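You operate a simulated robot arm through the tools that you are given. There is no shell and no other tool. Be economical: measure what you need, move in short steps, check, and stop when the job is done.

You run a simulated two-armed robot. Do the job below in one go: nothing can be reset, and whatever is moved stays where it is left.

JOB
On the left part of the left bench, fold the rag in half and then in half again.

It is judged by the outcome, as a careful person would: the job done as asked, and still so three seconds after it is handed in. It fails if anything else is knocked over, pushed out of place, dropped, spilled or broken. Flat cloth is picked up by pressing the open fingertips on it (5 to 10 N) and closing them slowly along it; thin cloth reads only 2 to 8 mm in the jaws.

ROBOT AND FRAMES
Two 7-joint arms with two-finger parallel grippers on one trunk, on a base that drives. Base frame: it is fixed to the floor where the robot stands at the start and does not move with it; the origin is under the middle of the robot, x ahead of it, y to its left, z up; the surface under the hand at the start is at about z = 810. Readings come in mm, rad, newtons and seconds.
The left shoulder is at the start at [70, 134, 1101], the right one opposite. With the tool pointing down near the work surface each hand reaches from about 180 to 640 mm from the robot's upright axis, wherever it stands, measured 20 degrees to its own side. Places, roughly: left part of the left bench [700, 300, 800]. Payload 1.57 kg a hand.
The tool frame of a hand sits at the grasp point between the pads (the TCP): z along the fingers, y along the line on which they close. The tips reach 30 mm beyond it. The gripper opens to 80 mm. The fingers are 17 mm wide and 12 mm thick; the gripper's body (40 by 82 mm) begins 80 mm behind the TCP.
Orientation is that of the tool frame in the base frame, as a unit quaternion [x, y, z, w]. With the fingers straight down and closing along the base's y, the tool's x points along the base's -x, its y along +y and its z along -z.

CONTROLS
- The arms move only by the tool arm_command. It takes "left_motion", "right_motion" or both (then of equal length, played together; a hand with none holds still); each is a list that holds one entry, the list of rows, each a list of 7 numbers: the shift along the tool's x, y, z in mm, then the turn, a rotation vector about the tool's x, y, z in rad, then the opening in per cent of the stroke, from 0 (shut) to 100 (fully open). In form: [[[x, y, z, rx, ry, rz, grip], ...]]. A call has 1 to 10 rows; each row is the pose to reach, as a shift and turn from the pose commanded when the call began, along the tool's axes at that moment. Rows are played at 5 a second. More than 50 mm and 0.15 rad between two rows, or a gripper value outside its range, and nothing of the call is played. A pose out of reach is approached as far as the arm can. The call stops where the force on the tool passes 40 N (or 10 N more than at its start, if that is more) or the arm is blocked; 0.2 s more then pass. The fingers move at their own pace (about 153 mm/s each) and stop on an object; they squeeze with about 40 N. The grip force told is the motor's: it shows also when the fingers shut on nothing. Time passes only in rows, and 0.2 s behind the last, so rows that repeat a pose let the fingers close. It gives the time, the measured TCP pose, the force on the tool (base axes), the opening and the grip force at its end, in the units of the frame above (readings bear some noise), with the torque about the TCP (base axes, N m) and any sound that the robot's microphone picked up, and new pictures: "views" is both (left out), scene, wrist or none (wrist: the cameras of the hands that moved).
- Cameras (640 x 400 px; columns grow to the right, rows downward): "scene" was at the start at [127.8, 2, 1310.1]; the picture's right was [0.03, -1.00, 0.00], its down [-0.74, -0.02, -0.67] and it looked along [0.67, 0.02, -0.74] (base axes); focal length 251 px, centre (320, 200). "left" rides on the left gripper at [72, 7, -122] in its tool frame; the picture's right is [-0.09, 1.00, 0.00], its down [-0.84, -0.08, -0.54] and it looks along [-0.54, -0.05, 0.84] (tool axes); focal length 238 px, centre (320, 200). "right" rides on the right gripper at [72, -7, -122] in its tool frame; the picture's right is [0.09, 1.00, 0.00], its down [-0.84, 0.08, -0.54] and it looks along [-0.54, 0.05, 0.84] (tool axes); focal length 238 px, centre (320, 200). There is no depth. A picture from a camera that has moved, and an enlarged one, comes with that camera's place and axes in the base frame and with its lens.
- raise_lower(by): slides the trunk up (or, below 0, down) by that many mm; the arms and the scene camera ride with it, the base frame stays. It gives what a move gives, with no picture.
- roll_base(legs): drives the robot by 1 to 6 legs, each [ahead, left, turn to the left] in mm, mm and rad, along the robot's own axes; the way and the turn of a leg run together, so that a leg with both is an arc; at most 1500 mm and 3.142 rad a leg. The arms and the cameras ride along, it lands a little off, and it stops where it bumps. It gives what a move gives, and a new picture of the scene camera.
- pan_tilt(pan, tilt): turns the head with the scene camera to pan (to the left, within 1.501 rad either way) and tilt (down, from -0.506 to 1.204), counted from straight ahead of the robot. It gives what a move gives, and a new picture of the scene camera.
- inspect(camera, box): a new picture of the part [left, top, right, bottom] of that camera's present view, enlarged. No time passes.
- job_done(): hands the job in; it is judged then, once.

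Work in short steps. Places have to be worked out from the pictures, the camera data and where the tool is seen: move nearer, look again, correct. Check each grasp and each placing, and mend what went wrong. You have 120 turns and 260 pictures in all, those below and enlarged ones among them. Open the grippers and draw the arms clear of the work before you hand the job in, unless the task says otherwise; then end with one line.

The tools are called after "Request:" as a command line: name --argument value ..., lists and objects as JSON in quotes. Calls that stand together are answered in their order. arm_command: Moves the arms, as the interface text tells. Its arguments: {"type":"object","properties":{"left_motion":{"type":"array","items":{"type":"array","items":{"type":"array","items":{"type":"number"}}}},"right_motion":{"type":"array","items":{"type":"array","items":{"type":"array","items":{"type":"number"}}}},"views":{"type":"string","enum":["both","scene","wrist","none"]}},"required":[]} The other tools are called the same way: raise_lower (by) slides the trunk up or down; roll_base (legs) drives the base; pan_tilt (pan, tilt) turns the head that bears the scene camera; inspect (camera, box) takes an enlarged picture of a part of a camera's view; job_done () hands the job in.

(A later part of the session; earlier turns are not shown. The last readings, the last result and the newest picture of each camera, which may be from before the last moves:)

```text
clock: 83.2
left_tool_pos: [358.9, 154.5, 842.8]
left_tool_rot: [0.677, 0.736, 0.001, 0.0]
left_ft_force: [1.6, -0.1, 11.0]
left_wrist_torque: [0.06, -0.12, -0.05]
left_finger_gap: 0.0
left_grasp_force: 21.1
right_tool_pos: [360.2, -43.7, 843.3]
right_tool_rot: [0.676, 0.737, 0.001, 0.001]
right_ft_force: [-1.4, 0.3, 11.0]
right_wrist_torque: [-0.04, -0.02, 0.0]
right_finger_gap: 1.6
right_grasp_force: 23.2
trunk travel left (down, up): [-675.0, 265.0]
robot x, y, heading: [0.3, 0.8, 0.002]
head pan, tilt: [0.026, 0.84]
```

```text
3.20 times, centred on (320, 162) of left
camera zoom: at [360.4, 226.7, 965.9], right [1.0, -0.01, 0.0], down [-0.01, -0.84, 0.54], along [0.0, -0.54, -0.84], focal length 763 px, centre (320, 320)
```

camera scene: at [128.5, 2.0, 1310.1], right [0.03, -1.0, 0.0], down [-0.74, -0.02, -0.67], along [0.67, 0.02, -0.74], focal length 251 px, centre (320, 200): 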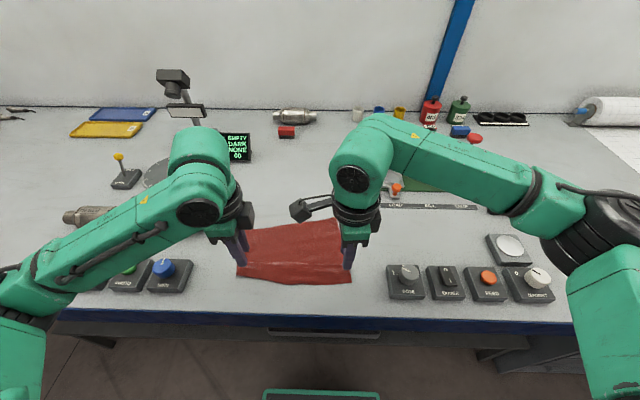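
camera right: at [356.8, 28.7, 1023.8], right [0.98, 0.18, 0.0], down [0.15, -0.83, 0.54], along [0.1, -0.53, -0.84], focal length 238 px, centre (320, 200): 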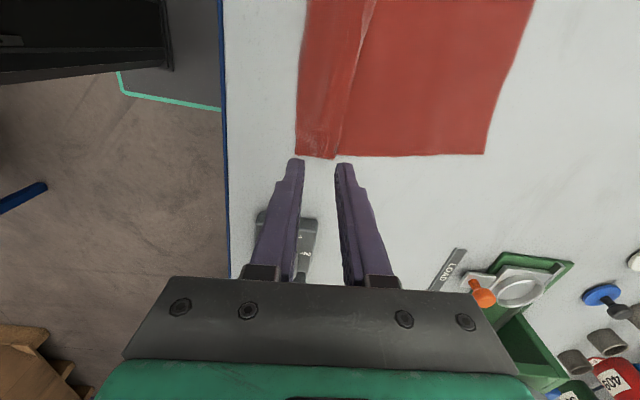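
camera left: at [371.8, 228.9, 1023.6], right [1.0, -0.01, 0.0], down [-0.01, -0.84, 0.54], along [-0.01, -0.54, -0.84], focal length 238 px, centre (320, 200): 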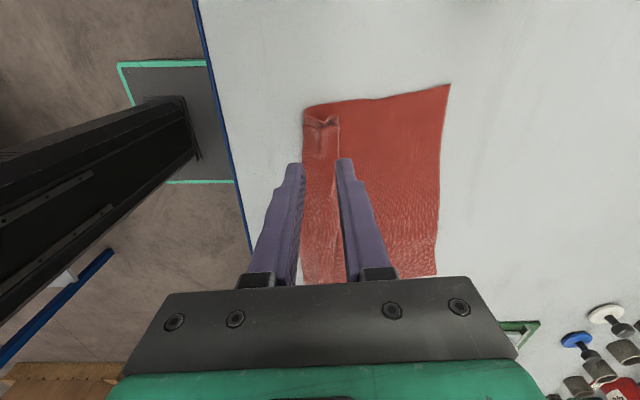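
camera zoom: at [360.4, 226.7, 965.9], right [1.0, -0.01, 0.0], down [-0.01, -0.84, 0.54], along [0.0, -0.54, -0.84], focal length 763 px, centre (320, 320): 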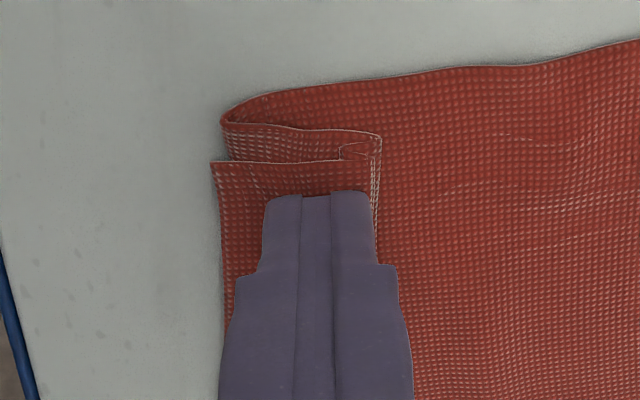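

Slid again. I'm retrying with about 15 N and the near tip 10 mm inside the edge.

Request:
arm_command --left_motion '[[[0, 0, -2, 0, 0, 0, 10], [0, -5, -7, 0, 0, 0, 23], [0, -5, -7, 0, 0, 0, 23], [0, -5, -2, 0, 0, 0, 23], [0, -5, 0.3, 0, 0, 0, 23], [0, -5, 0.6, 0, 0, 0, 23], [0, -5, 0.6, 0, 0, 0, 23]]]' --views "none"

```text
clock: 84.8
left_tool_pos: [353.6, 154.7, 842.6]
left_tool_rot: [0.677, 0.736, 0.001, 0.0]
left_ft_force: [0.2, 2.4, 11.0]
left_wrist_torque: [0.12, -0.18, 0.07]
left_finger_gap: 18.4
left_grasp_force: 0.0
right_tool_pos: [361.3, -43.2, 843.6]
right_tool_rot: [0.676, 0.737, 0.002, 0.0]
right_ft_force: [0.5, -0.8, 12.4]
right_wrist_torque: [-0.09, -0.06, -0.03]
right_finger_gap: 1.6
right_grasp_force: 23.5
trunk travel left (down, up): [-675.0, 265.0]
robot x, y, heading: [2.1, -0.5, 0.002]
head pan, tilt: [0.026, 0.84]
```

11 N; pressing 0.5 mm more and closing.

Request:
arm_command --left_motion '[[[0, 0, 0.5, 0, 0, 0, 23], [0, 0, 0.5, 0, 0, 0, 20], [0, 0, 0.5, 0, 0, 0, 17], [0, 0, 0.5, 0, 0, 0, 14], [0, 0, 0.5, 0, 0, 0, 11], [0, 0, 0.5, 0, 0, 0, 8], [0, 0, 0.5, 0, 0, 0, 5], [0, 0, 0.5, 0, 0, 0, 2], [0, 0, 0.5, 0, 0, 0, 0], [0, 0, 0.5, 0, 0, 0, 0]]]' --views "none"

Request:
inspect --camera "left" --box '[220, 100, 420, 225]'

```text
clock: 87.0
left_tool_pos: [355.2, 153.8, 842.5]
left_tool_rot: [0.678, 0.735, 0.001, 0.001]
left_ft_force: [3.0, -0.3, 21.4]
left_wrist_torque: [0.06, -0.29, -0.02]
left_finger_gap: 2.0
left_grasp_force: 23.5
right_tool_pos: [359.4, -43.7, 843.2]
right_tool_rot: [0.676, 0.737, 0.001, 0.001]
right_ft_force: [-0.4, 1.9, 9.3]
right_wrist_torque: [-0.01, -0.08, 0.02]
right_finger_gap: 1.8
right_grasp_force: 23.2
trunk travel left (down, up): [-675.0, 265.0]
robot x, y, heading: [2.7, -1.6, -0.002]
head pan, tilt: [0.026, 0.84]
```

```text
3.20 times, centred on (320, 162) of left
camera zoom: at [356.0, 226.4, 965.7], right [1.0, -0.01, 0.0], down [-0.01, -0.84, 0.54], along [0.0, -0.54, -0.84], focal length 763 px, centre (320, 320)
```

zoom: 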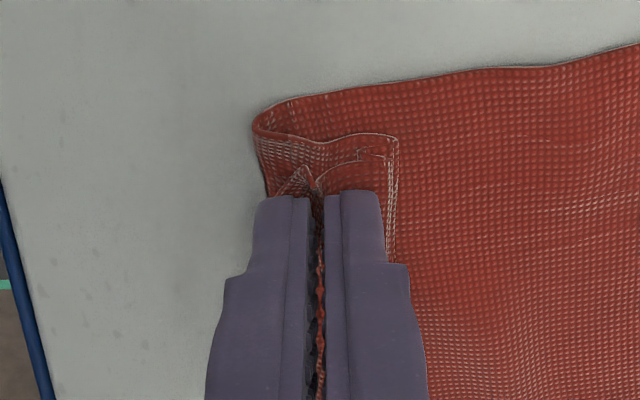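

Both now hold just the free-edge layer (2.0 / 1.8 mm). I'm lifting high so the rag hangs fully and unfolds.

Request:
arm_command --left_motion '[[[0, 5, -35, 0, 0, 0, 0], [-1, 15, -65, 0, 0, 0, 0], [-2, 30, -100, 0, 0, 0, 0], [-4, 50, -135, 0, 0, 0, 0], [-6, 70, -170, 0, 0, 0, 0], [-8, 90, -200, 0, 0, 0, 0], [-9, 100, -225, 0, 0, 0, 0], [-9, 100, -225, 0, 0, 0, 0]]]' --right_motion '[[[0, 3, -35, 0, 0, 0, 0], [-1, 12, -65, 0, 0, 0, 0], [-2, 26, -100, 0, 0, 0, 0], [-4, 46, -135, 0, 0, 0, 0], [-5, 66, -170, 0, 0, 0, 0], [-7, 86, -200, 0, 0, 0, 0], [-8, 96, -225, 0, 0, 0, 0], [-8, 96, -225, 0, 0, 0, 0]]]'

```text
clock: 88.8
left_tool_pos: [455.9, 152.0, 1067.0]
left_tool_rot: [0.677, 0.736, -0.001, -0.001]
left_ft_force: [0.6, 0.5, -0.4]
left_wrist_torque: [0.01, 0.0, -0.02]
left_finger_gap: 1.6
left_grasp_force: 23.5
right_tool_pos: [459.9, -42.9, 1067.7]
right_tool_rot: [0.676, 0.737, 0.0, -0.001]
right_ft_force: [0.6, 0.6, 0.3]
right_wrist_torque: [0.0, 0.01, 0.0]
right_finger_gap: 1.6
right_grasp_force: 23.5
trunk travel left (down, up): [-675.0, 265.0]
robot x, y, heading: [0.5, -0.2, 0.007]
head pan, tilt: [0.026, 0.84]
camera scene: at [129.2, 2.3, 1310.1], right [0.03, -1.0, 0.0], down [-0.74, -0.02, -0.67], along [0.67, 0.02, -0.74], focal length 251 px, centre (320, 200)
camera right: at [446.6, 27.3, 1190.8], right [0.98, 0.18, 0.0], down [0.15, -0.83, 0.54], along [0.1, -0.53, -0.84], focal length 238 px, centre (320, 200)
camera left: at [457.8, 224.6, 1189.7], right [1.0, -0.01, 0.0], down [-0.01, -0.84, 0.54], along [-0.01, -0.54, -0.84], focal length 238 px, centre (320, 200)
```

scene: 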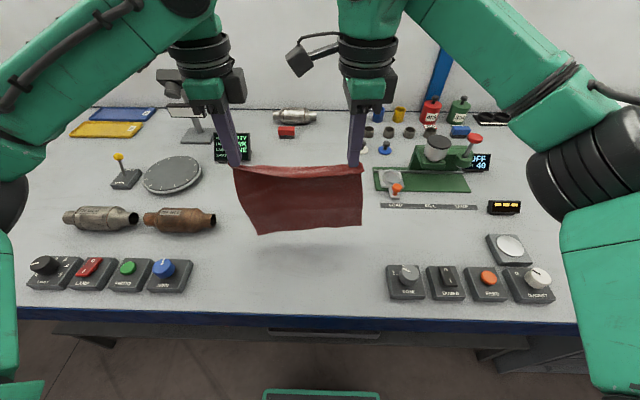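
right: 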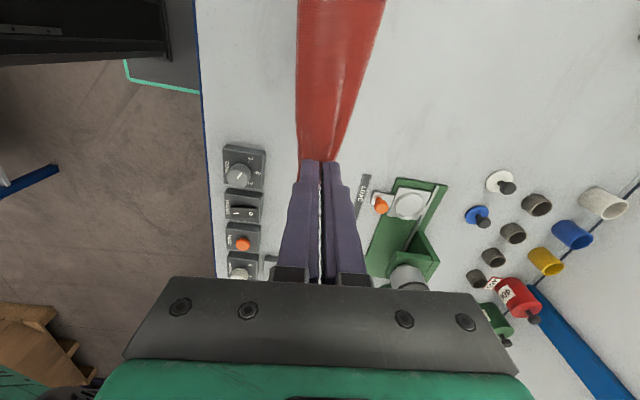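
left: 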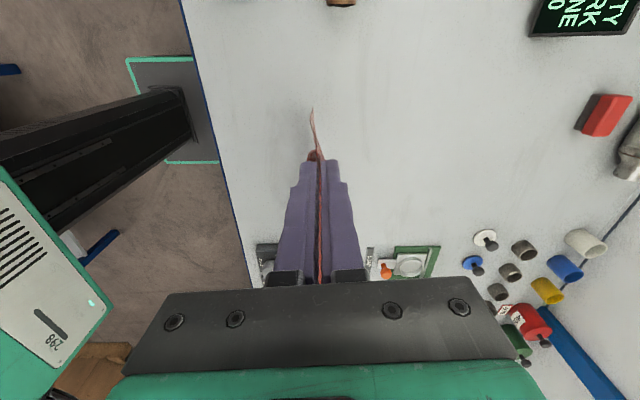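

The rag hangs flat and clear, its bottom edge just above the bench. I'm moving it back 50 mm and letting it settle before laying.

Request:
arm_command --left_motion '[[[1, -12, 0, 0, 0, 0, 0], [2, -25, 0, 0, 0, 0, 0], [3, -38, 0, 0, 0, 0, 0], [4, -48, 0, 0, 0, 0, 0], [4, -52, 0, 0, 0, 0, 0], [4, -52, 0, 0, 0, 0, 0], [4, -52, 0, 0, 0, 0, 0]]]' --right_motion '[[[1, -12, 0, 0, 0, 0, 0], [2, -25, 0, 0, 0, 0, 0], [3, -38, 0, 0, 0, 0, 0], [4, -50, 0, 0, 0, 0, 0], [4, -56, 0, 0, 0, 0, 0], [4, -56, 0, 0, 0, 0, 0], [4, -56, 0, 0, 0, 0, 0]]]' --views "scene"

```text
clock: 90.5
left_tool_pos: [404.4, 152.4, 1067.2]
left_tool_rot: [0.678, 0.735, 0.001, 0.0]
left_ft_force: [-0.9, 0.0, -0.3]
left_wrist_torque: [0.0, -0.01, -0.02]
left_finger_gap: 1.8
left_grasp_force: 23.9
right_tool_pos: [402.4, -42.7, 1067.2]
right_tool_rot: [0.676, 0.737, 0.001, -0.001]
right_ft_force: [0.4, 0.0, 0.2]
right_wrist_torque: [0.04, -0.01, -0.03]
right_finger_gap: 1.9
right_grasp_force: 23.3
trunk travel left (down, up): [-675.0, 265.0]
robot x, y, heading: [3.3, -1.4, -0.001]
head pan, tilt: [0.026, 0.84]
camera scene: at [128.8, 2.1, 1310.1], right [0.03, -1.0, 0.0], down [-0.74, -0.02, -0.67], along [0.67, 0.02, -0.74], focal length 251 px, centre (320, 200)
```

scene: 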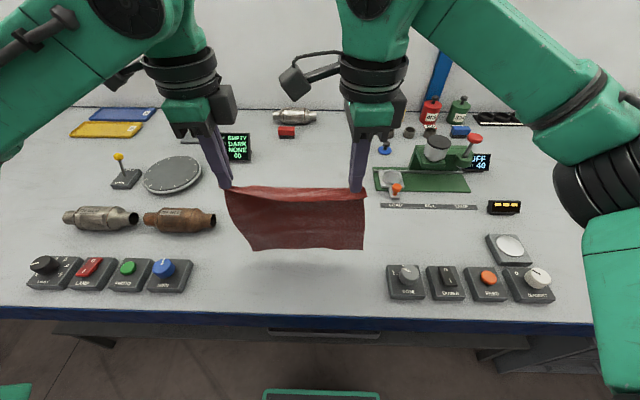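

Settled. I'm lowering with forward motion so the lower half trails onto the bench.

Request:
arm_command --left_motion '[[[0, 4, 12, 0, 0, 0, 0], [-1, 9, 24, 0, 0, 0, 0], [-1, 14, 36, 0, 0, 0, 0], [-2, 26, 51, 0, 0, 0, 0], [-4, 46, 71, 0, 0, 0, 0], [-6, 66, 91, 0, 0, 0, 0], [-7, 86, 111, 0, 0, 0, 0], [-8, 97, 122, 0, 0, 0, 0], [-8, 97, 122, 0, 0, 0, 0]]]' --right_motion '[[[0, 4, 12, 0, 0, 0, 0], [-1, 9, 24, 0, 0, 0, 0], [-1, 14, 36, 0, 0, 0, 0], [-2, 28, 51, 0, 0, 0, 0], [-4, 48, 71, 0, 0, 0, 0], [-6, 68, 91, 0, 0, 0, 0], [-7, 88, 111, 0, 0, 0, 0], [-8, 99, 122, 0, 0, 0, 0], [-8, 99, 122, 0, 0, 0, 0]]]'

```text
clock: 92.5
left_tool_pos: [502.0, 152.9, 944.5]
left_tool_rot: [0.678, 0.735, 0.0, 0.0]
left_ft_force: [-0.3, -0.2, -0.5]
left_wrist_torque: [0.0, 0.03, -0.02]
left_finger_gap: 1.6
left_grasp_force: 23.5
right_tool_pos: [501.7, -43.0, 942.8]
right_tool_rot: [0.675, 0.738, -0.001, -0.001]
right_ft_force: [0.0, -0.3, 0.1]
right_wrist_torque: [0.0, -0.02, -0.03]
right_finger_gap: 1.7
right_grasp_force: 23.7
trunk travel left (down, up): [-675.0, 265.0]
robot x, y, heading: [1.0, -0.9, 0.002]
head pan, tilt: [0.026, 0.84]
camera scene: at [128.4, 2.1, 1310.2], right [0.03, -1.0, 0.0], down [-0.74, -0.02, -0.67], along [0.67, 0.02, -0.74], focal length 251 px, centre (320, 200)
camera right: at [488.8, 28.1, 1066.1], right [0.98, 0.18, 0.0], down [0.15, -0.83, 0.54], along [0.1, -0.53, -0.84], focal length 238 px, centre (320, 200)
camera left: at [503.5, 225.7, 1067.3], right [1.0, -0.01, 0.0], down [-0.01, -0.84, 0.54], along [-0.01, -0.54, -0.84], focal length 238 px, centre (320, 200)
```

scene: 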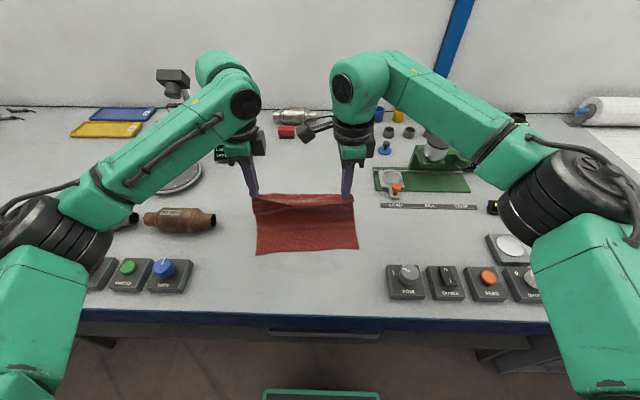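
right: 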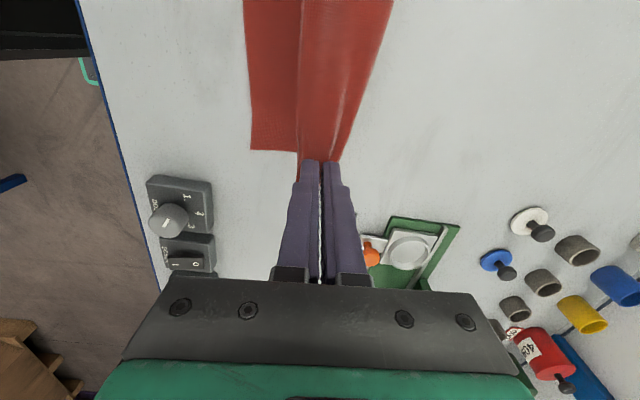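
left: 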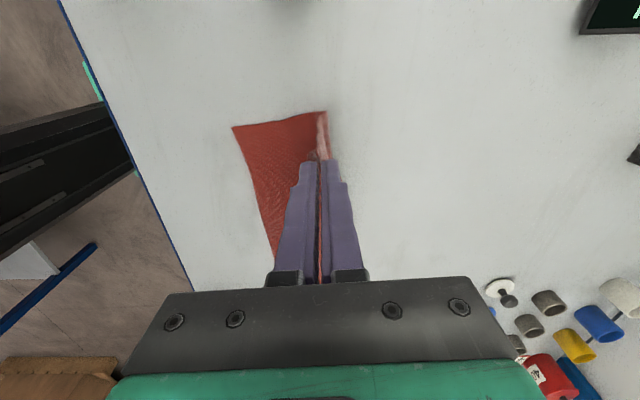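

The lower half lies flat: its free edge runs (409,155)→(430,-81), so it is slightly skewed and about 18 mm to the right. I'll swing the gripped edge back onto exactly that line, correcting each hand separately.

Request:
arm_command --left_motion '[[[-4, 11.7, 6, 0, 0, 0, 0], [-6.2, 2.5, 12, 0, 0, 0, 0], [-7.6, -17.7, 19, 0, 0, 0, 0], [-8.7, -39.9, 31, 0, 0, 0, 0], [-10.1, -59, 48, 0, 0, 0, 0], [-12, -72.3, 68, 0, 0, 0, 0], [-11.5, -79.2, 86, 0, 0, 0, 0], [-11.2, -82.2, 94, 0, 0, 0, 0], [-11.2, -82.2, 94, 0, 0, 0, 0]]]' --right_motion '[[[-5.1, 25.7, 4, 0, 0, 0, 0], [-7.6, 19.4, 10, 0, 0, 0, 0], [-9.2, 2.2, 19, 0, 0, 0, 0], [-10.5, -18.9, 31, 0, 0, 0, 0], [-11.9, -38.1, 48, 0, 0, 0, 0], [-13.8, -51.3, 68, 0, 0, 0, 0], [-13.2, -58.3, 86, 0, 0, 0, 0], [-13, -61.3, 93, 0, 0, 0, 0], [-13, -61.3, 93, 0, 0, 0, 0]]]' --views "wrist"

Request:
inspect --camera "scene" --box '[220, 170, 380, 270]'

```text
clock: 94.5
left_tool_pos: [420.1, 134.5, 849.7]
left_tool_rot: [0.678, 0.735, -0.001, 0.001]
left_ft_force: [-0.2, -0.4, 0.0]
left_wrist_torque: [0.01, -0.03, -0.02]
left_finger_gap: 1.7
left_grasp_force: 23.3
right_tool_pos: [441.5, -59.4, 851.1]
right_tool_rot: [0.676, 0.737, -0.001, -0.002]
right_ft_force: [-0.7, 0.1, 0.5]
right_wrist_torque: [-0.02, 0.02, 0.01]
right_finger_gap: 1.7
right_grasp_force: 23.2
trunk travel left (down, up): [-675.0, 265.0]
robot x, y, heading: [2.4, 3.0, -0.0]
head pan, tilt: [0.026, 0.84]
camera right: at [429.2, 9.9, 974.3], right [0.98, 0.18, 0.0], down [0.15, -0.83, 0.54], along [0.09, -0.53, -0.84], focal length 238 px, centre (320, 200)
camera left: at [421.7, 206.6, 972.3], right [1.0, -0.01, 0.0], down [-0.01, -0.84, 0.54], along [-0.01, -0.54, -0.84], focal length 238 px, centre (320, 200)
```

right: 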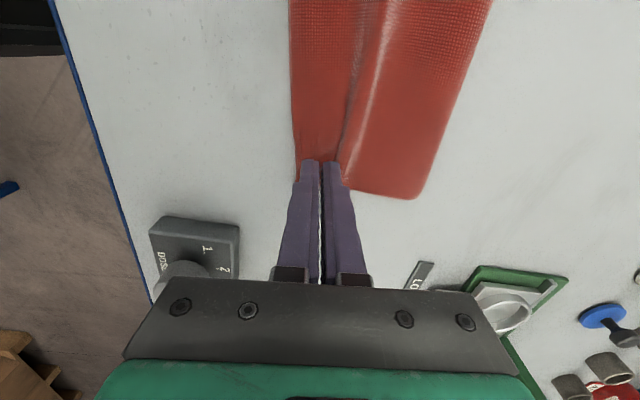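
left: 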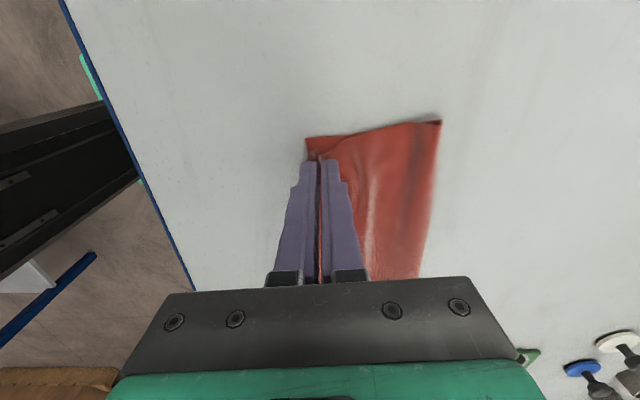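

```text
4.00 times, centred on (300, 220) of scene
camera zoom: at [129.0, 2.1, 1310.1], right [0.03, -1.0, 0.0], down [-0.74, -0.02, -0.67], along [0.67, 0.02, -0.74], focal length 1004 px, centre (400, 120)
```

zoom: 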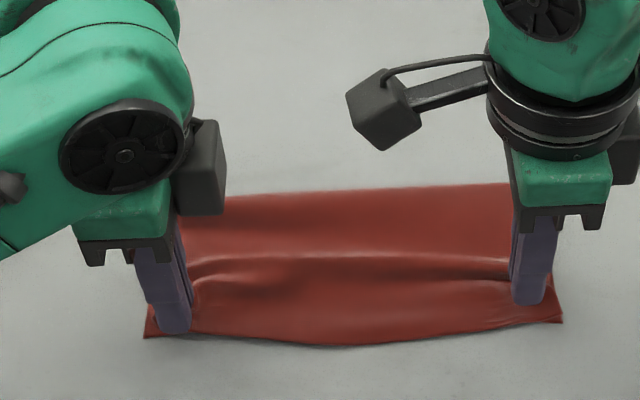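

Excellent: the gripped edge lies over the bottom edge with the fold on the far side. I'm setting it down, releasing and lifting.

Request:
arm_command --left_motion '[[[0, 0, 4, 0, 0, 0, 0], [0, 0, 6, 0, 0, 0, 0], [0, 0, 6, 0, 0, 0, 10], [0, 0, 6, 0, 0, 0, 25], [0, 0, 2, 0, 0, 0, 25], [0, 0, -15, 0, 0, 0, 25], [0, 0, -50, 0, 0, 0, 25]]]' --right_motion '[[[0, 0, 4, 0, 0, 0, 0], [0, 0, 7, 0, 0, 0, 0], [0, 0, 7, 0, 0, 0, 10], [0, 0, 7, 0, 0, 0, 25], [0, 0, 2, 0, 0, 0, 25], [0, 0, -15, 0, 0, 0, 25], [0, 0, -50, 0, 0, 0, 25]]]' --views "wrist"

Request:
inspect --camera "scene" --box '[220, 170, 380, 270]'

```text
clock: 96.0
left_tool_pos: [420.9, 135.9, 901.5]
left_tool_rot: [0.677, 0.736, 0.001, 0.0]
left_ft_force: [0.3, -0.9, 0.9]
left_wrist_torque: [0.0, -0.05, 0.0]
left_finger_gap: 19.8
left_grasp_force: 0.0
right_tool_pos: [442.1, -60.3, 902.2]
right_tool_rot: [0.675, 0.738, 0.0, -0.001]
right_ft_force: [0.1, -0.2, 0.0]
right_wrist_torque: [-0.02, 0.04, -0.03]
right_finger_gap: 20.1
right_grasp_force: 0.0
trunk travel left (down, up): [-675.0, 265.0]
robot x, y, heading: [2.1, -4.7, -0.001]
head pan, tilt: [0.026, 0.84]
camera right: at [428.8, 9.2, 1025.5], right [0.98, 0.18, 0.0], down [0.15, -0.83, 0.54], along [0.1, -0.53, -0.84], focal length 238 px, centre (320, 200)
camera left: at [422.4, 208.8, 1024.7], right [1.0, -0.01, 0.0], down [-0.01, -0.84, 0.54], along [0.0, -0.54, -0.84], focal length 238 px, centre (320, 200)
```

right: 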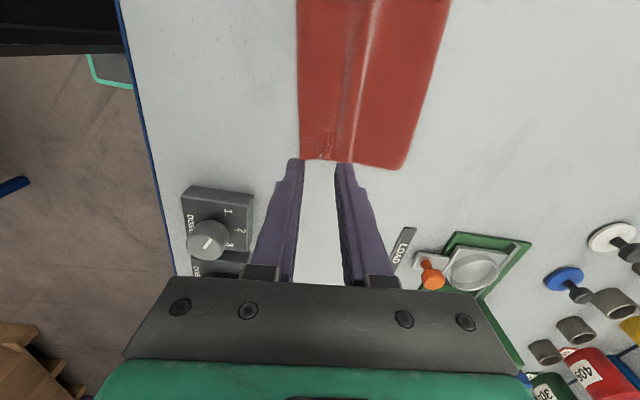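
left: 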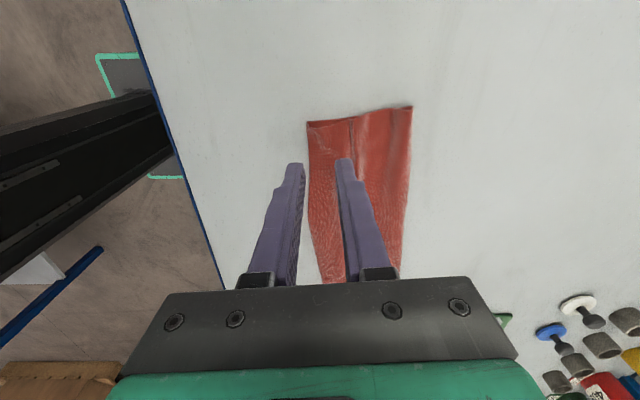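

```text
4.00 times, centred on (300, 220) of scene
camera zoom: at [128.1, 2.0, 1310.1], right [0.03, -1.0, 0.0], down [-0.74, -0.02, -0.67], along [0.67, 0.02, -0.74], focal length 1004 px, centre (400, 120)
```

zoom: 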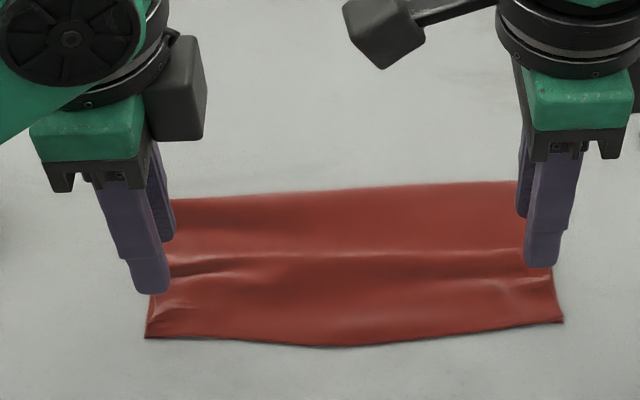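

The first fold is clean: strip x≈410–515, y≈-75–155. For the second fold I'll use the left hand alone on the middle of the left end, with both layers and the same hang-and-lay method. I'm retracting the right hand and turning the left back to close along y.

Request:
arm_command --left_motion '[[[0, 3, -10, 0, 0, -0.149, 25], [0, 7, -10, 0, 0, -0.298, 25], [0, 10, -10, 0, 0, -0.447, 25], [0, 14, -10, 0, 0, -0.596, 25], [0, 17, -10, 0, 0, -0.745, 25], [0, 21, -10, 0, 0, -0.894, 25], [0, 25, -5, 0, 0, -1.043, 25], [1, 28, 0, 0, 0, -1.192, 25], [1, 32, 5, 0, 0, -1.341, 25], [1, 35, 10, 0, 0, -1.488, 25]]]' --right_motion '[[[-2, 1, -15, 0, 0, -0.149, 25], [-10, 2, -30, 0, 0, -0.298, 25], [-22, 3, -45, 0, 0, -0.447, 25], [-36, 4, -60, 0, 0, -0.596, 25], [-50, 5, -75, 0, 0, -0.745, 25], [-64, 6, -90, 0, 0, -0.894, 25], [-78, 8, -105, 0, 0, -1.043, 25], [-92, 9, -120, 0, 0, -1.192, 25], [-105, 10, -135, 0, 0, -1.341, 25], [-115, 11, -145, 0, 0, -1.488, 25]]]'

Request:
inspect --camera "scene" --box '[220, 170, 380, 270]'

```text
clock: 98.2
left_tool_pos: [454.9, 140.2, 890.6]
left_tool_rot: [-0.001, 1.0, 0.0, 0.0]
left_ft_force: [0.3, 0.3, -0.6]
left_wrist_torque: [-0.01, -0.02, 0.01]
left_finger_gap: 20.1
left_grasp_force: 0.1
right_tool_pos: [462.3, -175.2, 1046.6]
right_tool_rot: [-0.003, 1.0, 0.0, -0.001]
right_ft_force: [0.2, 0.1, -0.2]
right_wrist_torque: [0.02, -0.02, -0.01]
right_finger_gap: 19.8
right_grasp_force: 0.0
trunk travel left (down, up): [-675.0, 265.0]
robot x, y, heading: [4.3, 0.5, -0.006]
head pan, tilt: [0.026, 0.84]
camera scene: at [128.8, 1.9, 1310.1], right [0.03, -1.0, 0.0], down [-0.74, -0.02, -0.67], along [0.67, 0.02, -0.74], focal length 251 px, centre (320, 200)
camera right: at [391.1, -183.1, 1169.5], right [-0.1, 1.0, 0.0], down [0.84, 0.08, 0.54], along [0.54, 0.05, -0.84], focal length 238 px, centre (320, 200)
camera left: at [384.3, 146.6, 1013.6], right [0.09, 1.0, 0.0], down [0.84, -0.08, 0.54], along [0.54, -0.05, -0.84], focal length 238 px, centre (320, 200)
```

scene: 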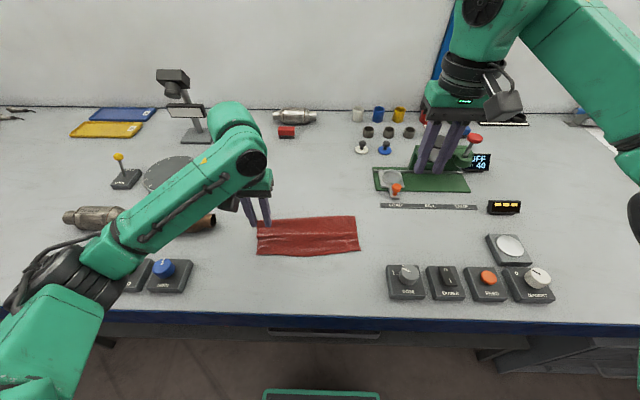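
right: 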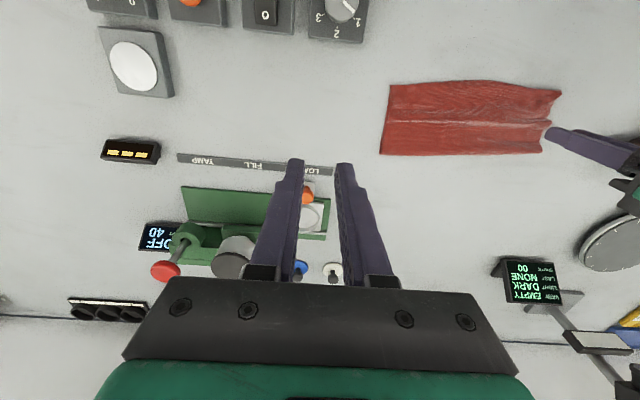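
left: 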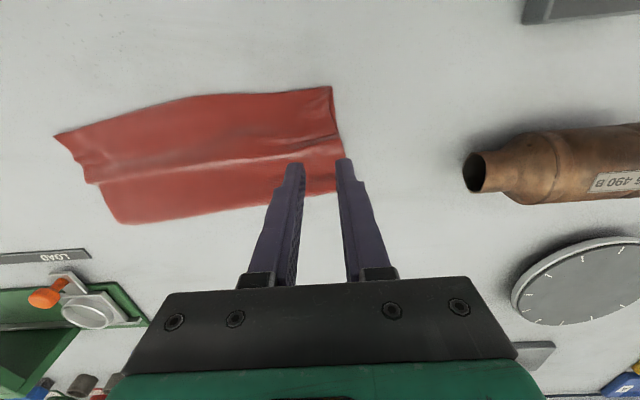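

```text
4.00 times, centred on (300, 220) of scene
camera zoom: at [128.8, 1.9, 1310.1], right [0.03, -1.0, 0.0], down [-0.74, -0.02, -0.67], along [0.67, 0.02, -0.74], focal length 1004 px, centre (400, 120)
```

zoom: 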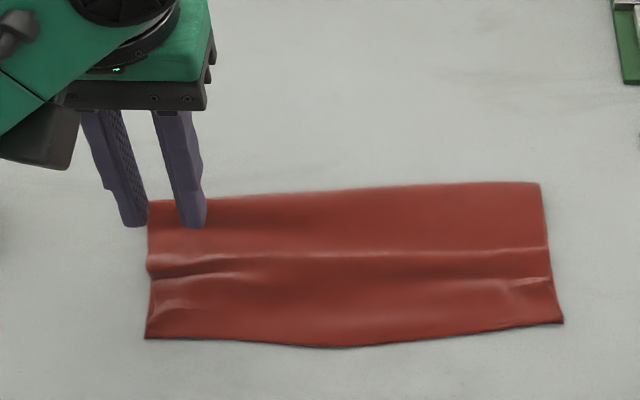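

The strip's left end is at y≈155, with its middle at x≈456. I'm descending with the left hand at y=138.

Request:
arm_command --left_motion '[[[-1, -2, 15, 0, 0, 0, 25], [-1, -2, 30, 0, 0, 0, 25], [-1, -2, 42, 0, 0, 0, 25], [-1, -2, 46, 0, 0, 0, 25], [-1, -2, 46, 0, 0, 0, 25]]]' --views "wrist"

```text
clock: 99.5
left_tool_pos: [455.8, 135.6, 842.9]
left_tool_rot: [-0.001, 1.0, 0.0, 0.001]
left_ft_force: [-0.3, 0.3, 0.2]
left_wrist_torque: [0.0, -0.04, -0.01]
left_finger_gap: 20.0
left_grasp_force: 0.0
right_tool_pos: [463.3, -175.0, 1046.9]
right_tool_rot: [-0.002, 1.0, 0.001, -0.001]
right_ft_force: [1.2, 0.1, -0.7]
right_wrist_torque: [0.01, 0.02, 0.0]
right_finger_gap: 19.9
right_grasp_force: 0.0
trunk travel left (down, up): [-675.0, 265.0]
robot x, y, heading: [2.4, -3.0, 0.001]
head pan, tilt: [0.026, 0.84]
camera left: at [385.1, 144.0, 967.1], right [0.09, 1.0, 0.0], down [0.84, -0.08, 0.54], along [0.54, -0.05, -0.84], focal length 238 px, centre (320, 200)
```

left: 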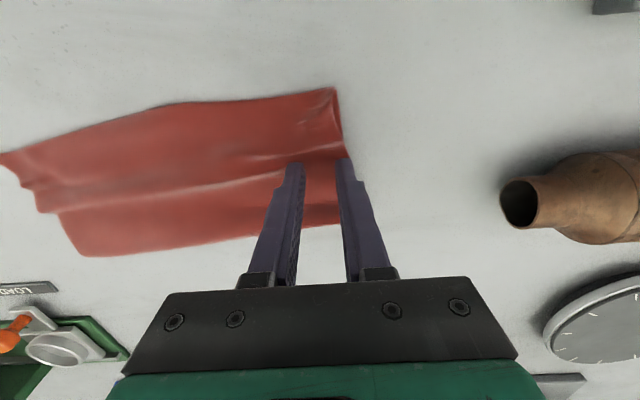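

The outer tip is about 10 mm inside the end. Pressing down.

Request:
arm_command --left_motion '[[[0, 0, 1.5, 0, 0, 0, 25], [0, 0, 3, 0, 0, 0, 25], [0, 0, 3, 0, 0, 0, 25]]]' --views "none"

```text
clock: 100.2
left_tool_pos: [456.5, 137.2, 842.3]
left_tool_rot: [0.0, 1.0, -0.001, 0.0]
left_ft_force: [2.0, -0.4, 7.4]
left_wrist_torque: [0.13, -0.04, 0.01]
left_finger_gap: 20.2
left_grasp_force: 0.0
right_tool_pos: [463.3, -175.2, 1046.1]
right_tool_rot: [-0.002, 1.0, 0.001, 0.001]
right_ft_force: [-0.3, 0.4, -0.4]
right_wrist_torque: [-0.02, 0.0, -0.01]
right_finger_gap: 19.9
right_grasp_force: 0.0
trunk travel left (down, up): [-675.0, 265.0]
robot x, y, heading: [-0.1, -1.3, 0.001]
head pan, tilt: [0.026, 0.84]
```

7 N. To catch both layers I press 0.9 mm more (about 15 N), then close slowly.

Request:
arm_command --left_motion '[[[0, 0, 0.9, 0, 0, 0, 25], [0, 0, 0.9, 0, 0, 0, 22], [0, 0, 0.9, 0, 0, 0, 19], [0, 0, 0.9, 0, 0, 0, 16], [0, 0, 0.9, 0, 0, 0, 13], [0, 0, 0.9, 0, 0, 0, 10], [0, 0, 0.9, 0, 0, 0, 7], [0, 0, 0.9, 0, 0, 0, 4], [0, 0, 0.9, 0, 0, 0, 0], [0, 0, 0.9, 0, 0, 0, 0]]]' --views "none"

Request:
inspect --camera "left" --box '[220, 80, 420, 205]'

```text
clock: 102.5
left_tool_pos: [454.2, 136.7, 841.8]
left_tool_rot: [0.0, 1.0, 0.001, 0.001]
left_ft_force: [2.2, 0.8, 21.2]
left_wrist_torque: [0.16, -0.09, 0.0]
left_finger_gap: 2.0
left_grasp_force: 23.9
right_tool_pos: [460.6, -176.2, 1046.9]
right_tool_rot: [-0.001, 1.0, 0.001, 0.0]
right_ft_force: [-0.3, 1.4, 0.0]
right_wrist_torque: [-0.02, -0.01, -0.03]
right_finger_gap: 20.0
right_grasp_force: 0.0
trunk travel left (down, up): [-675.0, 265.0]
robot x, y, heading: [-1.9, -0.0, 0.002]
head pan, tilt: [0.026, 0.84]
```

```text
3.20 times, centred on (320, 142) of left
camera zoom: at [383.1, 143.8, 964.7], right [0.09, 1.0, 0.0], down [0.84, -0.08, 0.54], along [0.54, -0.05, -0.84], focal length 763 px, centre (320, 384)
```

zoom: 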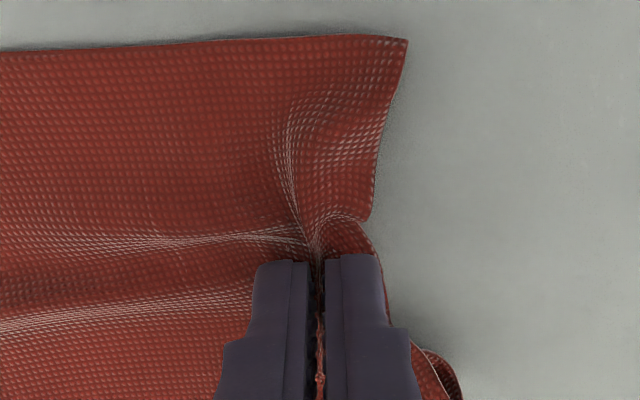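

Only the top layer came (2.0 mm). I'll release and retry with a wider opening and a firmer press to gather both layers.

Request:
arm_command --left_motion '[[[0, 0, -1, 0, 0, 0, 20], [0, 0, -7, 0, 0, 0, 36], [0, -5, -7, 0, 0, 0, 36], [0, -5, -1, 0, 0, 0, 36], [0, -5, 0.8, 0, 0, 0, 36], [0, -5, 1.5, 0, 0, 0, 36], [0, -5, 1.5, 0, 0, 0, 36]]]' --views "wrist"

```text
clock: 104.0
left_tool_pos: [455.3, 131.2, 841.7]
left_tool_rot: [0.0, 1.0, 0.0, 0.004]
left_ft_force: [2.0, 1.5, 24.4]
left_wrist_torque: [0.54, -0.03, -0.02]
left_finger_gap: 29.0
left_grasp_force: 0.7
right_tool_pos: [460.4, -176.1, 1046.6]
right_tool_rot: [-0.001, 1.0, 0.001, 0.001]
right_ft_force: [0.4, -1.0, 0.5]
right_wrist_torque: [-0.01, 0.01, -0.01]
right_finger_gap: 19.9
right_grasp_force: 0.1
trunk travel left (down, up): [-675.0, 265.0]
robot x, y, heading: [2.8, -0.1, 0.006]
head pan, tilt: [0.026, 0.84]
camera left: at [383.8, 138.2, 964.4], right [0.09, 1.0, 0.0], down [0.83, -0.08, 0.55], along [0.55, -0.05, -0.84], focal length 238 px, centre (320, 200)
```

left: 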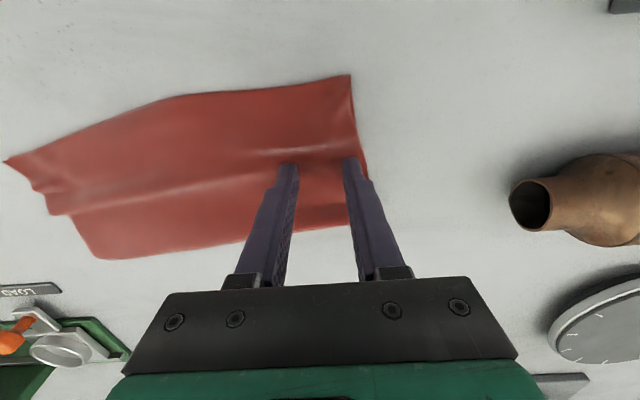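

24 N with a 29 mm span; closing slowly.

Request:
arm_command --left_motion '[[[0, 0, 0.3, 0, 0, 0, 33], [0, 0, 0.3, 0, 0, 0, 29], [0, 0, 0.3, 0, 0, 0, 25], [0, 0, 0.3, 0, 0, 0, 21], [0, 0, 0.3, 0, 0, 0, 17], [0, 0, 0.3, 0, 0, 0, 13], [0, 0, 0.3, 0, 0, 0, 9], [0, 0, 0.3, 0, 0, 0, 5], [0, 0, 0.3, 0, 0, 0, 0], [0, 0, 0.3, 0, 0, 0, 0]]]' --views "none"

Request:
inspect --camera "left" --box '[220, 80, 420, 205]'

```text
clock: 106.2
left_tool_pos: [454.1, 131.8, 841.6]
left_tool_rot: [-0.001, 1.0, 0.0, 0.002]
left_ft_force: [1.0, 3.3, 35.8]
left_wrist_torque: [0.38, 0.07, -0.01]
left_finger_gap: 2.3
left_grasp_force: 23.6
right_tool_pos: [458.6, -174.7, 1049.2]
right_tool_rot: [-0.001, 1.0, 0.001, 0.002]
right_ft_force: [0.0, -0.7, 0.4]
right_wrist_torque: [0.01, -0.03, 0.01]
right_finger_gap: 20.0
right_grasp_force: 0.1
trunk travel left (down, up): [-675.0, 265.0]
robot x, y, heading: [-0.2, 2.3, -0.001]
head pan, tilt: [0.026, 0.84]
```

```text
3.20 times, centred on (320, 142) of left
camera zoom: at [382.5, 138.3, 964.4], right [0.09, 1.0, 0.0], down [0.83, -0.08, 0.55], along [0.54, -0.05, -0.84], focal length 763 px, centre (320, 384)
```

zoom: 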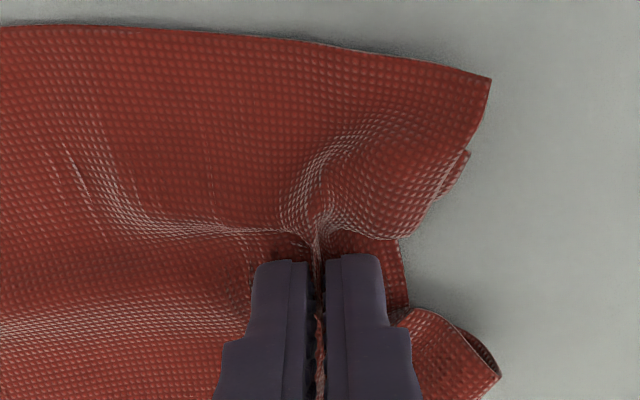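

Still only the top layer. Since the lifted half keeps its orientation in hang-and-lay, the bottom layer, joined along the fold, will follow beneath. I'll release, then re-grip cleanly close to the end and a bit nearer the fold.

Request:
arm_command --left_motion '[[[0, 0, -1, 0, 0, 0, 20], [0, 0, -6, 0, 0, 0, 30], [-5, 5, -25, 0, 0, 0, 25], [-10, 10, -45, 0, 0, 0, 25], [-10, 10, -45, 0, 0, 0, 25]]]' --views "wrist"

Request:
inspect --camera "scene" --box '[220, 170, 380, 270]'

```text
clock: 107.5
left_tool_pos: [466.9, 143.0, 882.1]
left_tool_rot: [0.0, 1.0, 0.0, -0.001]
left_ft_force: [0.1, -0.6, 0.7]
left_wrist_torque: [-0.04, -0.01, -0.03]
left_finger_gap: 19.9
left_grasp_force: 0.0
right_tool_pos: [463.1, -174.9, 1046.4]
right_tool_rot: [-0.002, 1.0, 0.001, -0.001]
right_ft_force: [-0.4, 1.2, 1.8]
right_wrist_torque: [-0.04, 0.02, 0.04]
right_finger_gap: 20.1
right_grasp_force: 0.1
trunk travel left (down, up): [-675.0, 265.0]
robot x, y, heading: [2.5, -2.3, -0.001]
head pan, tilt: [0.026, 0.84]
camera left: at [395.6, 149.8, 1006.1], right [0.09, 1.0, 0.0], down [0.84, -0.08, 0.54], along [0.54, -0.05, -0.84], focal length 238 px, centre (320, 200)
```

left: 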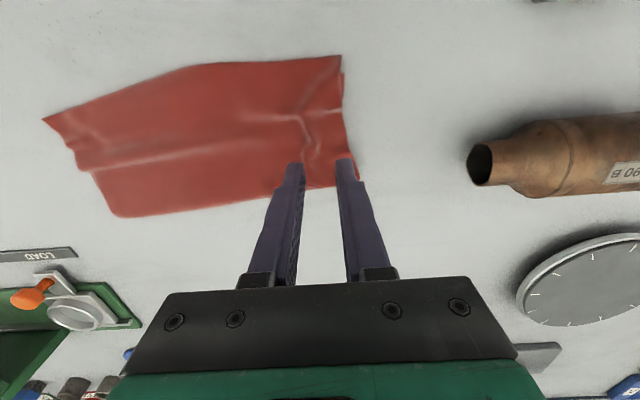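

```text
4.00 times, centred on (300, 220) of scene
camera zoom: at [129.4, 2.2, 1310.0], right [0.03, -1.0, 0.0], down [-0.74, -0.02, -0.67], along [0.67, 0.02, -0.74], focal length 1004 px, centre (400, 120)
```

zoom: 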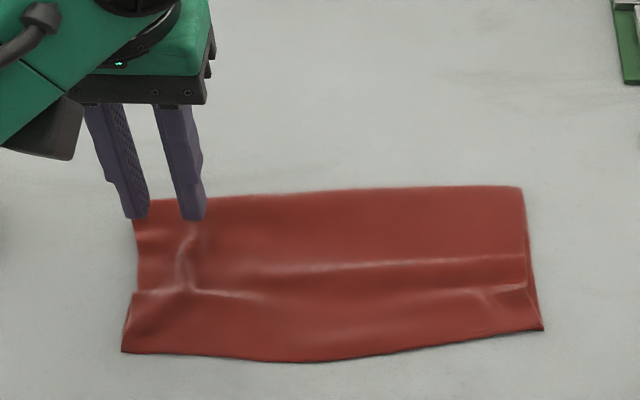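

A ridge remains at (≈460, 138), about 30 mm in from the end, likely with both layers buckled. Pinching it could take both, so I'm descending on it.

Request:
arm_command --left_motion '[[[7, -5, 15, 0, 0, 0, 27], [7, -5, 30, 0, 0, 0, 27], [7, -5, 38, 0, 0, 0, 27], [7, -5, 41, 0, 0, 0, 27], [7, -5, 41, 0, 0, 0, 27]]]' --views "none"

Request:
inspect --camera "left" --box '[220, 80, 420, 205]'

```text
clock: 108.7
left_tool_pos: [460.3, 136.6, 842.2]
left_tool_rot: [0.001, 1.0, 0.0, 0.0]
left_ft_force: [0.7, -0.4, 3.2]
left_wrist_torque: [0.06, 0.02, -0.01]
left_finger_gap: 21.4
left_grasp_force: 0.0
right_tool_pos: [464.5, -174.5, 1046.7]
right_tool_rot: [-0.001, 1.0, 0.002, -0.001]
right_ft_force: [-0.4, -0.5, 0.3]
right_wrist_torque: [0.0, -0.05, 0.0]
right_finger_gap: 20.1
right_grasp_force: 0.0
trunk travel left (down, up): [-675.0, 265.0]
robot x, y, heading: [2.0, 0.5, -0.001]
head pan, tilt: [0.026, 0.84]
```

```text
3.20 times, centred on (320, 142) of left
camera zoom: at [388.4, 143.3, 965.3], right [0.09, 1.0, 0.0], down [0.84, -0.08, 0.54], along [0.54, -0.05, -0.84], focal length 763 px, centre (320, 384)
```

zoom: 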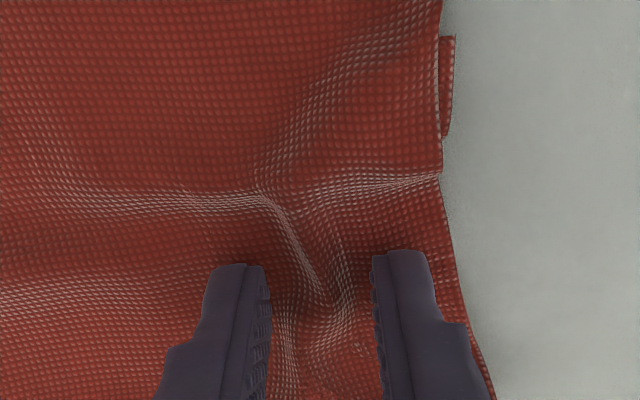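

The ridge sits between the tips. I'm pressing 1 mm more and closing.

Request:
arm_command --left_motion '[[[0, 0, 1.5, 0, 0, 0, 27], [0, 0, 1.5, 0, 0, 0, 24], [0, 0, 1.5, 0, 0, 0, 21], [0, 0, 1.5, 0, 0, 0, 18], [0, 0, 1.5, 0, 0, 0, 15], [0, 0, 1.5, 0, 0, 0, 12], [0, 0, 1.5, 0, 0, 0, 8], [0, 0, 1.5, 0, 0, 0, 4], [0, 0, 1.5, 0, 0, 0, 0], [0, 0, 1.5, 0, 0, 0, 0]]]' --views "none"

Request:
inspect --camera "left" --box '[220, 80, 420, 205]'

```text
clock: 110.8
left_tool_pos: [456.8, 136.4, 841.8]
left_tool_rot: [0.0, 1.0, 0.0, 0.002]
left_ft_force: [1.0, 3.2, 21.6]
left_wrist_torque: [0.29, -0.03, -0.01]
left_finger_gap: 2.3
left_grasp_force: 23.5
right_tool_pos: [460.8, -174.3, 1047.9]
right_tool_rot: [-0.002, 1.0, 0.0, 0.0]
right_ft_force: [-0.1, -0.2, -0.9]
right_wrist_torque: [0.02, 0.01, 0.0]
right_finger_gap: 19.7
right_grasp_force: 0.2
trunk travel left (down, up): [-675.0, 265.0]
robot x, y, heading: [1.5, -2.1, 0.002]
head pan, tilt: [0.026, 0.84]
```

```text
3.20 times, centred on (320, 142) of left
camera zoom: at [386.1, 143.2, 964.7], right [0.09, 1.0, 0.0], down [0.84, -0.08, 0.54], along [0.54, -0.05, -0.84], focal length 763 px, centre (320, 384)
```

zoom: 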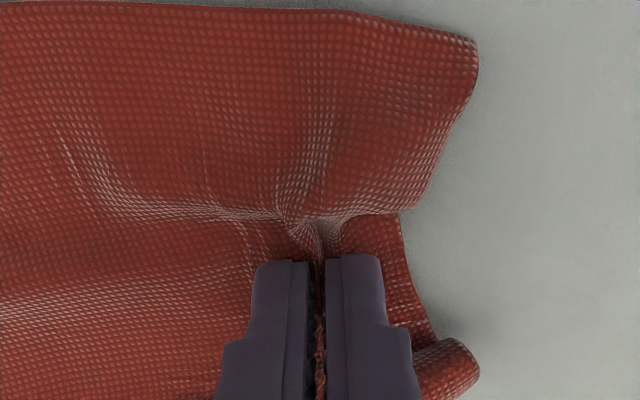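

The reading suggests a single layer. I'm lifting 70 mm to see whether the lower layer follows.

Request:
arm_command --left_motion '[[[0, -2, -15, 0, 0, 0, 0], [0, -5, -35, 0, 0, 0, 0], [0, -10, -55, 0, 0, 0, 0], [0, -15, -75, 0, 0, 0, 0], [0, -15, -75, 0, 0, 0, 0]]]' --views "wrist"

Request:
inspect --camera "scene" --box '[220, 150, 380, 250]'

```text
clock: 112.0
left_tool_pos: [460.9, 121.1, 916.7]
left_tool_rot: [0.001, 1.0, 0.0, -0.001]
left_ft_force: [0.5, -0.5, 0.7]
left_wrist_torque: [0.0, 0.02, 0.01]
left_finger_gap: 2.1
left_grasp_force: 23.8
right_tool_pos: [464.0, -174.4, 1045.4]
right_tool_rot: [-0.001, 1.0, 0.0, -0.001]
right_ft_force: [-1.5, 0.2, 0.5]
right_wrist_torque: [0.03, 0.04, -0.03]
right_finger_gap: 20.1
right_grasp_force: 0.0
trunk travel left (down, up): [-675.0, 265.0]
robot x, y, heading: [1.8, 1.3, -0.002]
head pan, tilt: [0.026, 0.84]
camera left: at [389.4, 129.2, 1039.2], right [0.09, 1.0, 0.0], down [0.84, -0.08, 0.54], along [0.54, -0.05, -0.84], focal length 238 px, centre (320, 200)
```

left: 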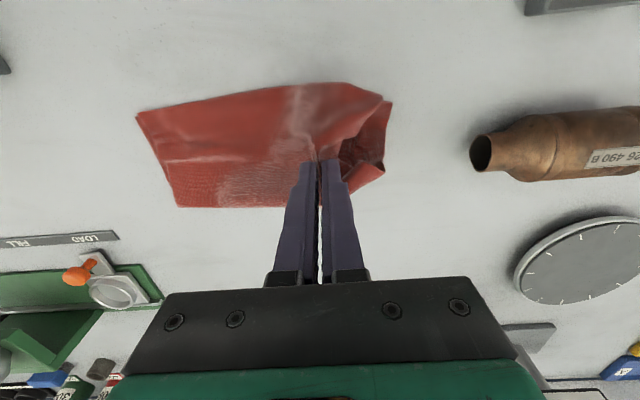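

```text
4.00 times, centred on (300, 200) of scene
camera zoom: at [128.9, 2.2, 1310.1], right [0.03, -1.0, 0.0], down [-0.74, -0.02, -0.67], along [0.67, 0.02, -0.74], focal length 1004 px, centre (400, 200)
```

zoom: 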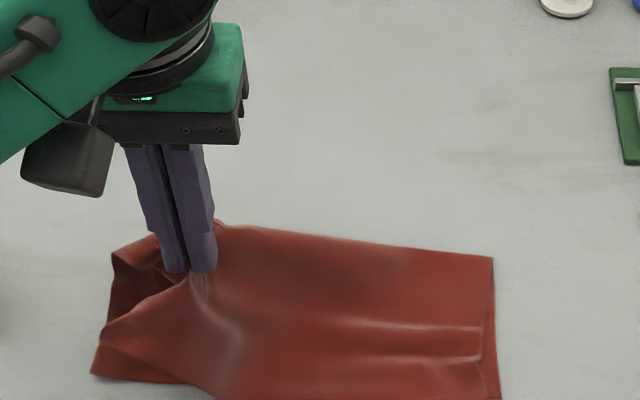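

The lower layer stays at the end but is joined along the whole fold, so in a full hang it should hang alongside like a page. I'm lifting fully and checking.

Request:
arm_command --left_motion '[[[0, -10, -20, 0, 0, 0, 0], [0, -22, -45, 0, 0, 0, 0], [0, -34, -70, 0, 0, 0, 0], [0, -44, -95, 0, 0, 0, 0], [0, -50, -120, 0, 0, 0, 0], [0, -50, -145, 0, 0, 0, 0], [0, -50, -165, 0, 0, 0, 0], [0, -50, -165, 0, 0, 0, 0], [0, -50, -165, 0, 0, 0, 0]]]'

Request:
inspect --camera "scene" --box '[200, 120, 400, 245]'

```text
clock: 114.0
left_tool_pos: [459.5, 73.7, 1081.7]
left_tool_rot: [0.0, 1.0, -0.001, 0.0]
left_ft_force: [0.4, -0.3, -1.1]
left_wrist_torque: [-0.01, 0.01, -0.01]
left_finger_gap: 2.1
left_grasp_force: 23.9
right_tool_pos: [463.1, -174.2, 1046.7]
right_tool_rot: [-0.002, 1.0, 0.001, -0.001]
right_ft_force: [-0.2, -0.2, -0.6]
right_wrist_torque: [0.01, -0.01, -0.03]
right_finger_gap: 19.8
right_grasp_force: 0.0
trunk travel left (down, up): [-675.0, 265.0]
robot x, y, heading: [-1.2, 1.6, 0.004]
head pan, tilt: [0.026, 0.84]
camera scene: at [128.9, 2.0, 1310.1], right [0.03, -1.0, 0.0], down [-0.74, -0.02, -0.67], along [0.67, 0.02, -0.74], focal length 251 px, centre (320, 200)
camera left: at [388.1, 80.2, 1204.1], right [0.09, 1.0, 0.0], down [0.84, -0.08, 0.54], along [0.54, -0.05, -0.84], focal length 238 px, centre (320, 200)
```

scene: 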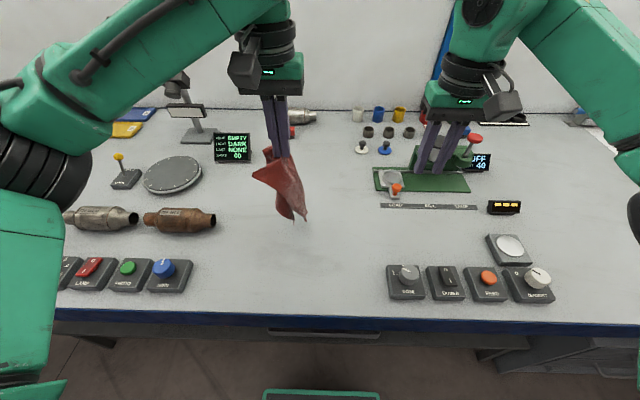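
left: 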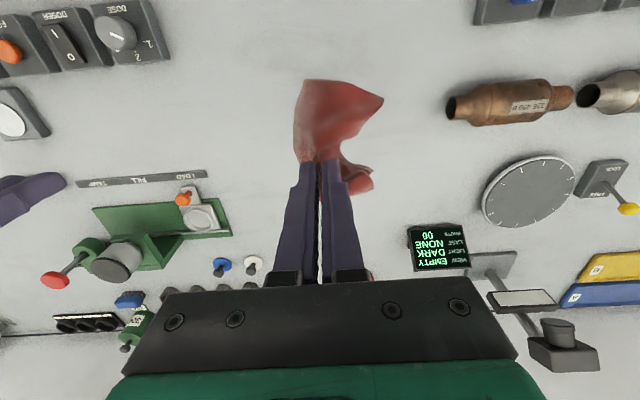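

```text
3.20 times, centred on (300, 182) of scene
camera zoom: at [128.9, 2.0, 1310.1], right [0.03, -1.0, 0.0], down [-0.74, -0.02, -0.67], along [0.67, 0.02, -0.74], focal length 803 px, centre (384, 256)
```

zoom: 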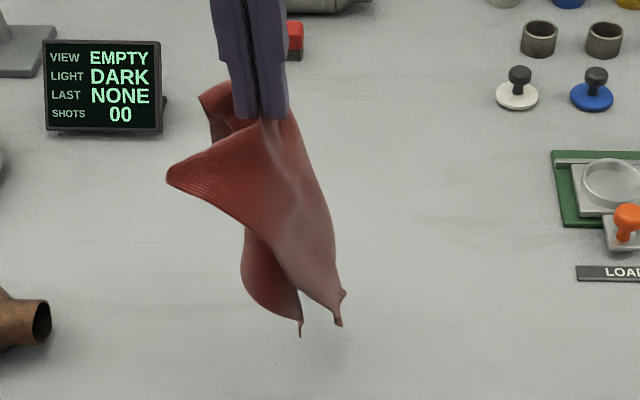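

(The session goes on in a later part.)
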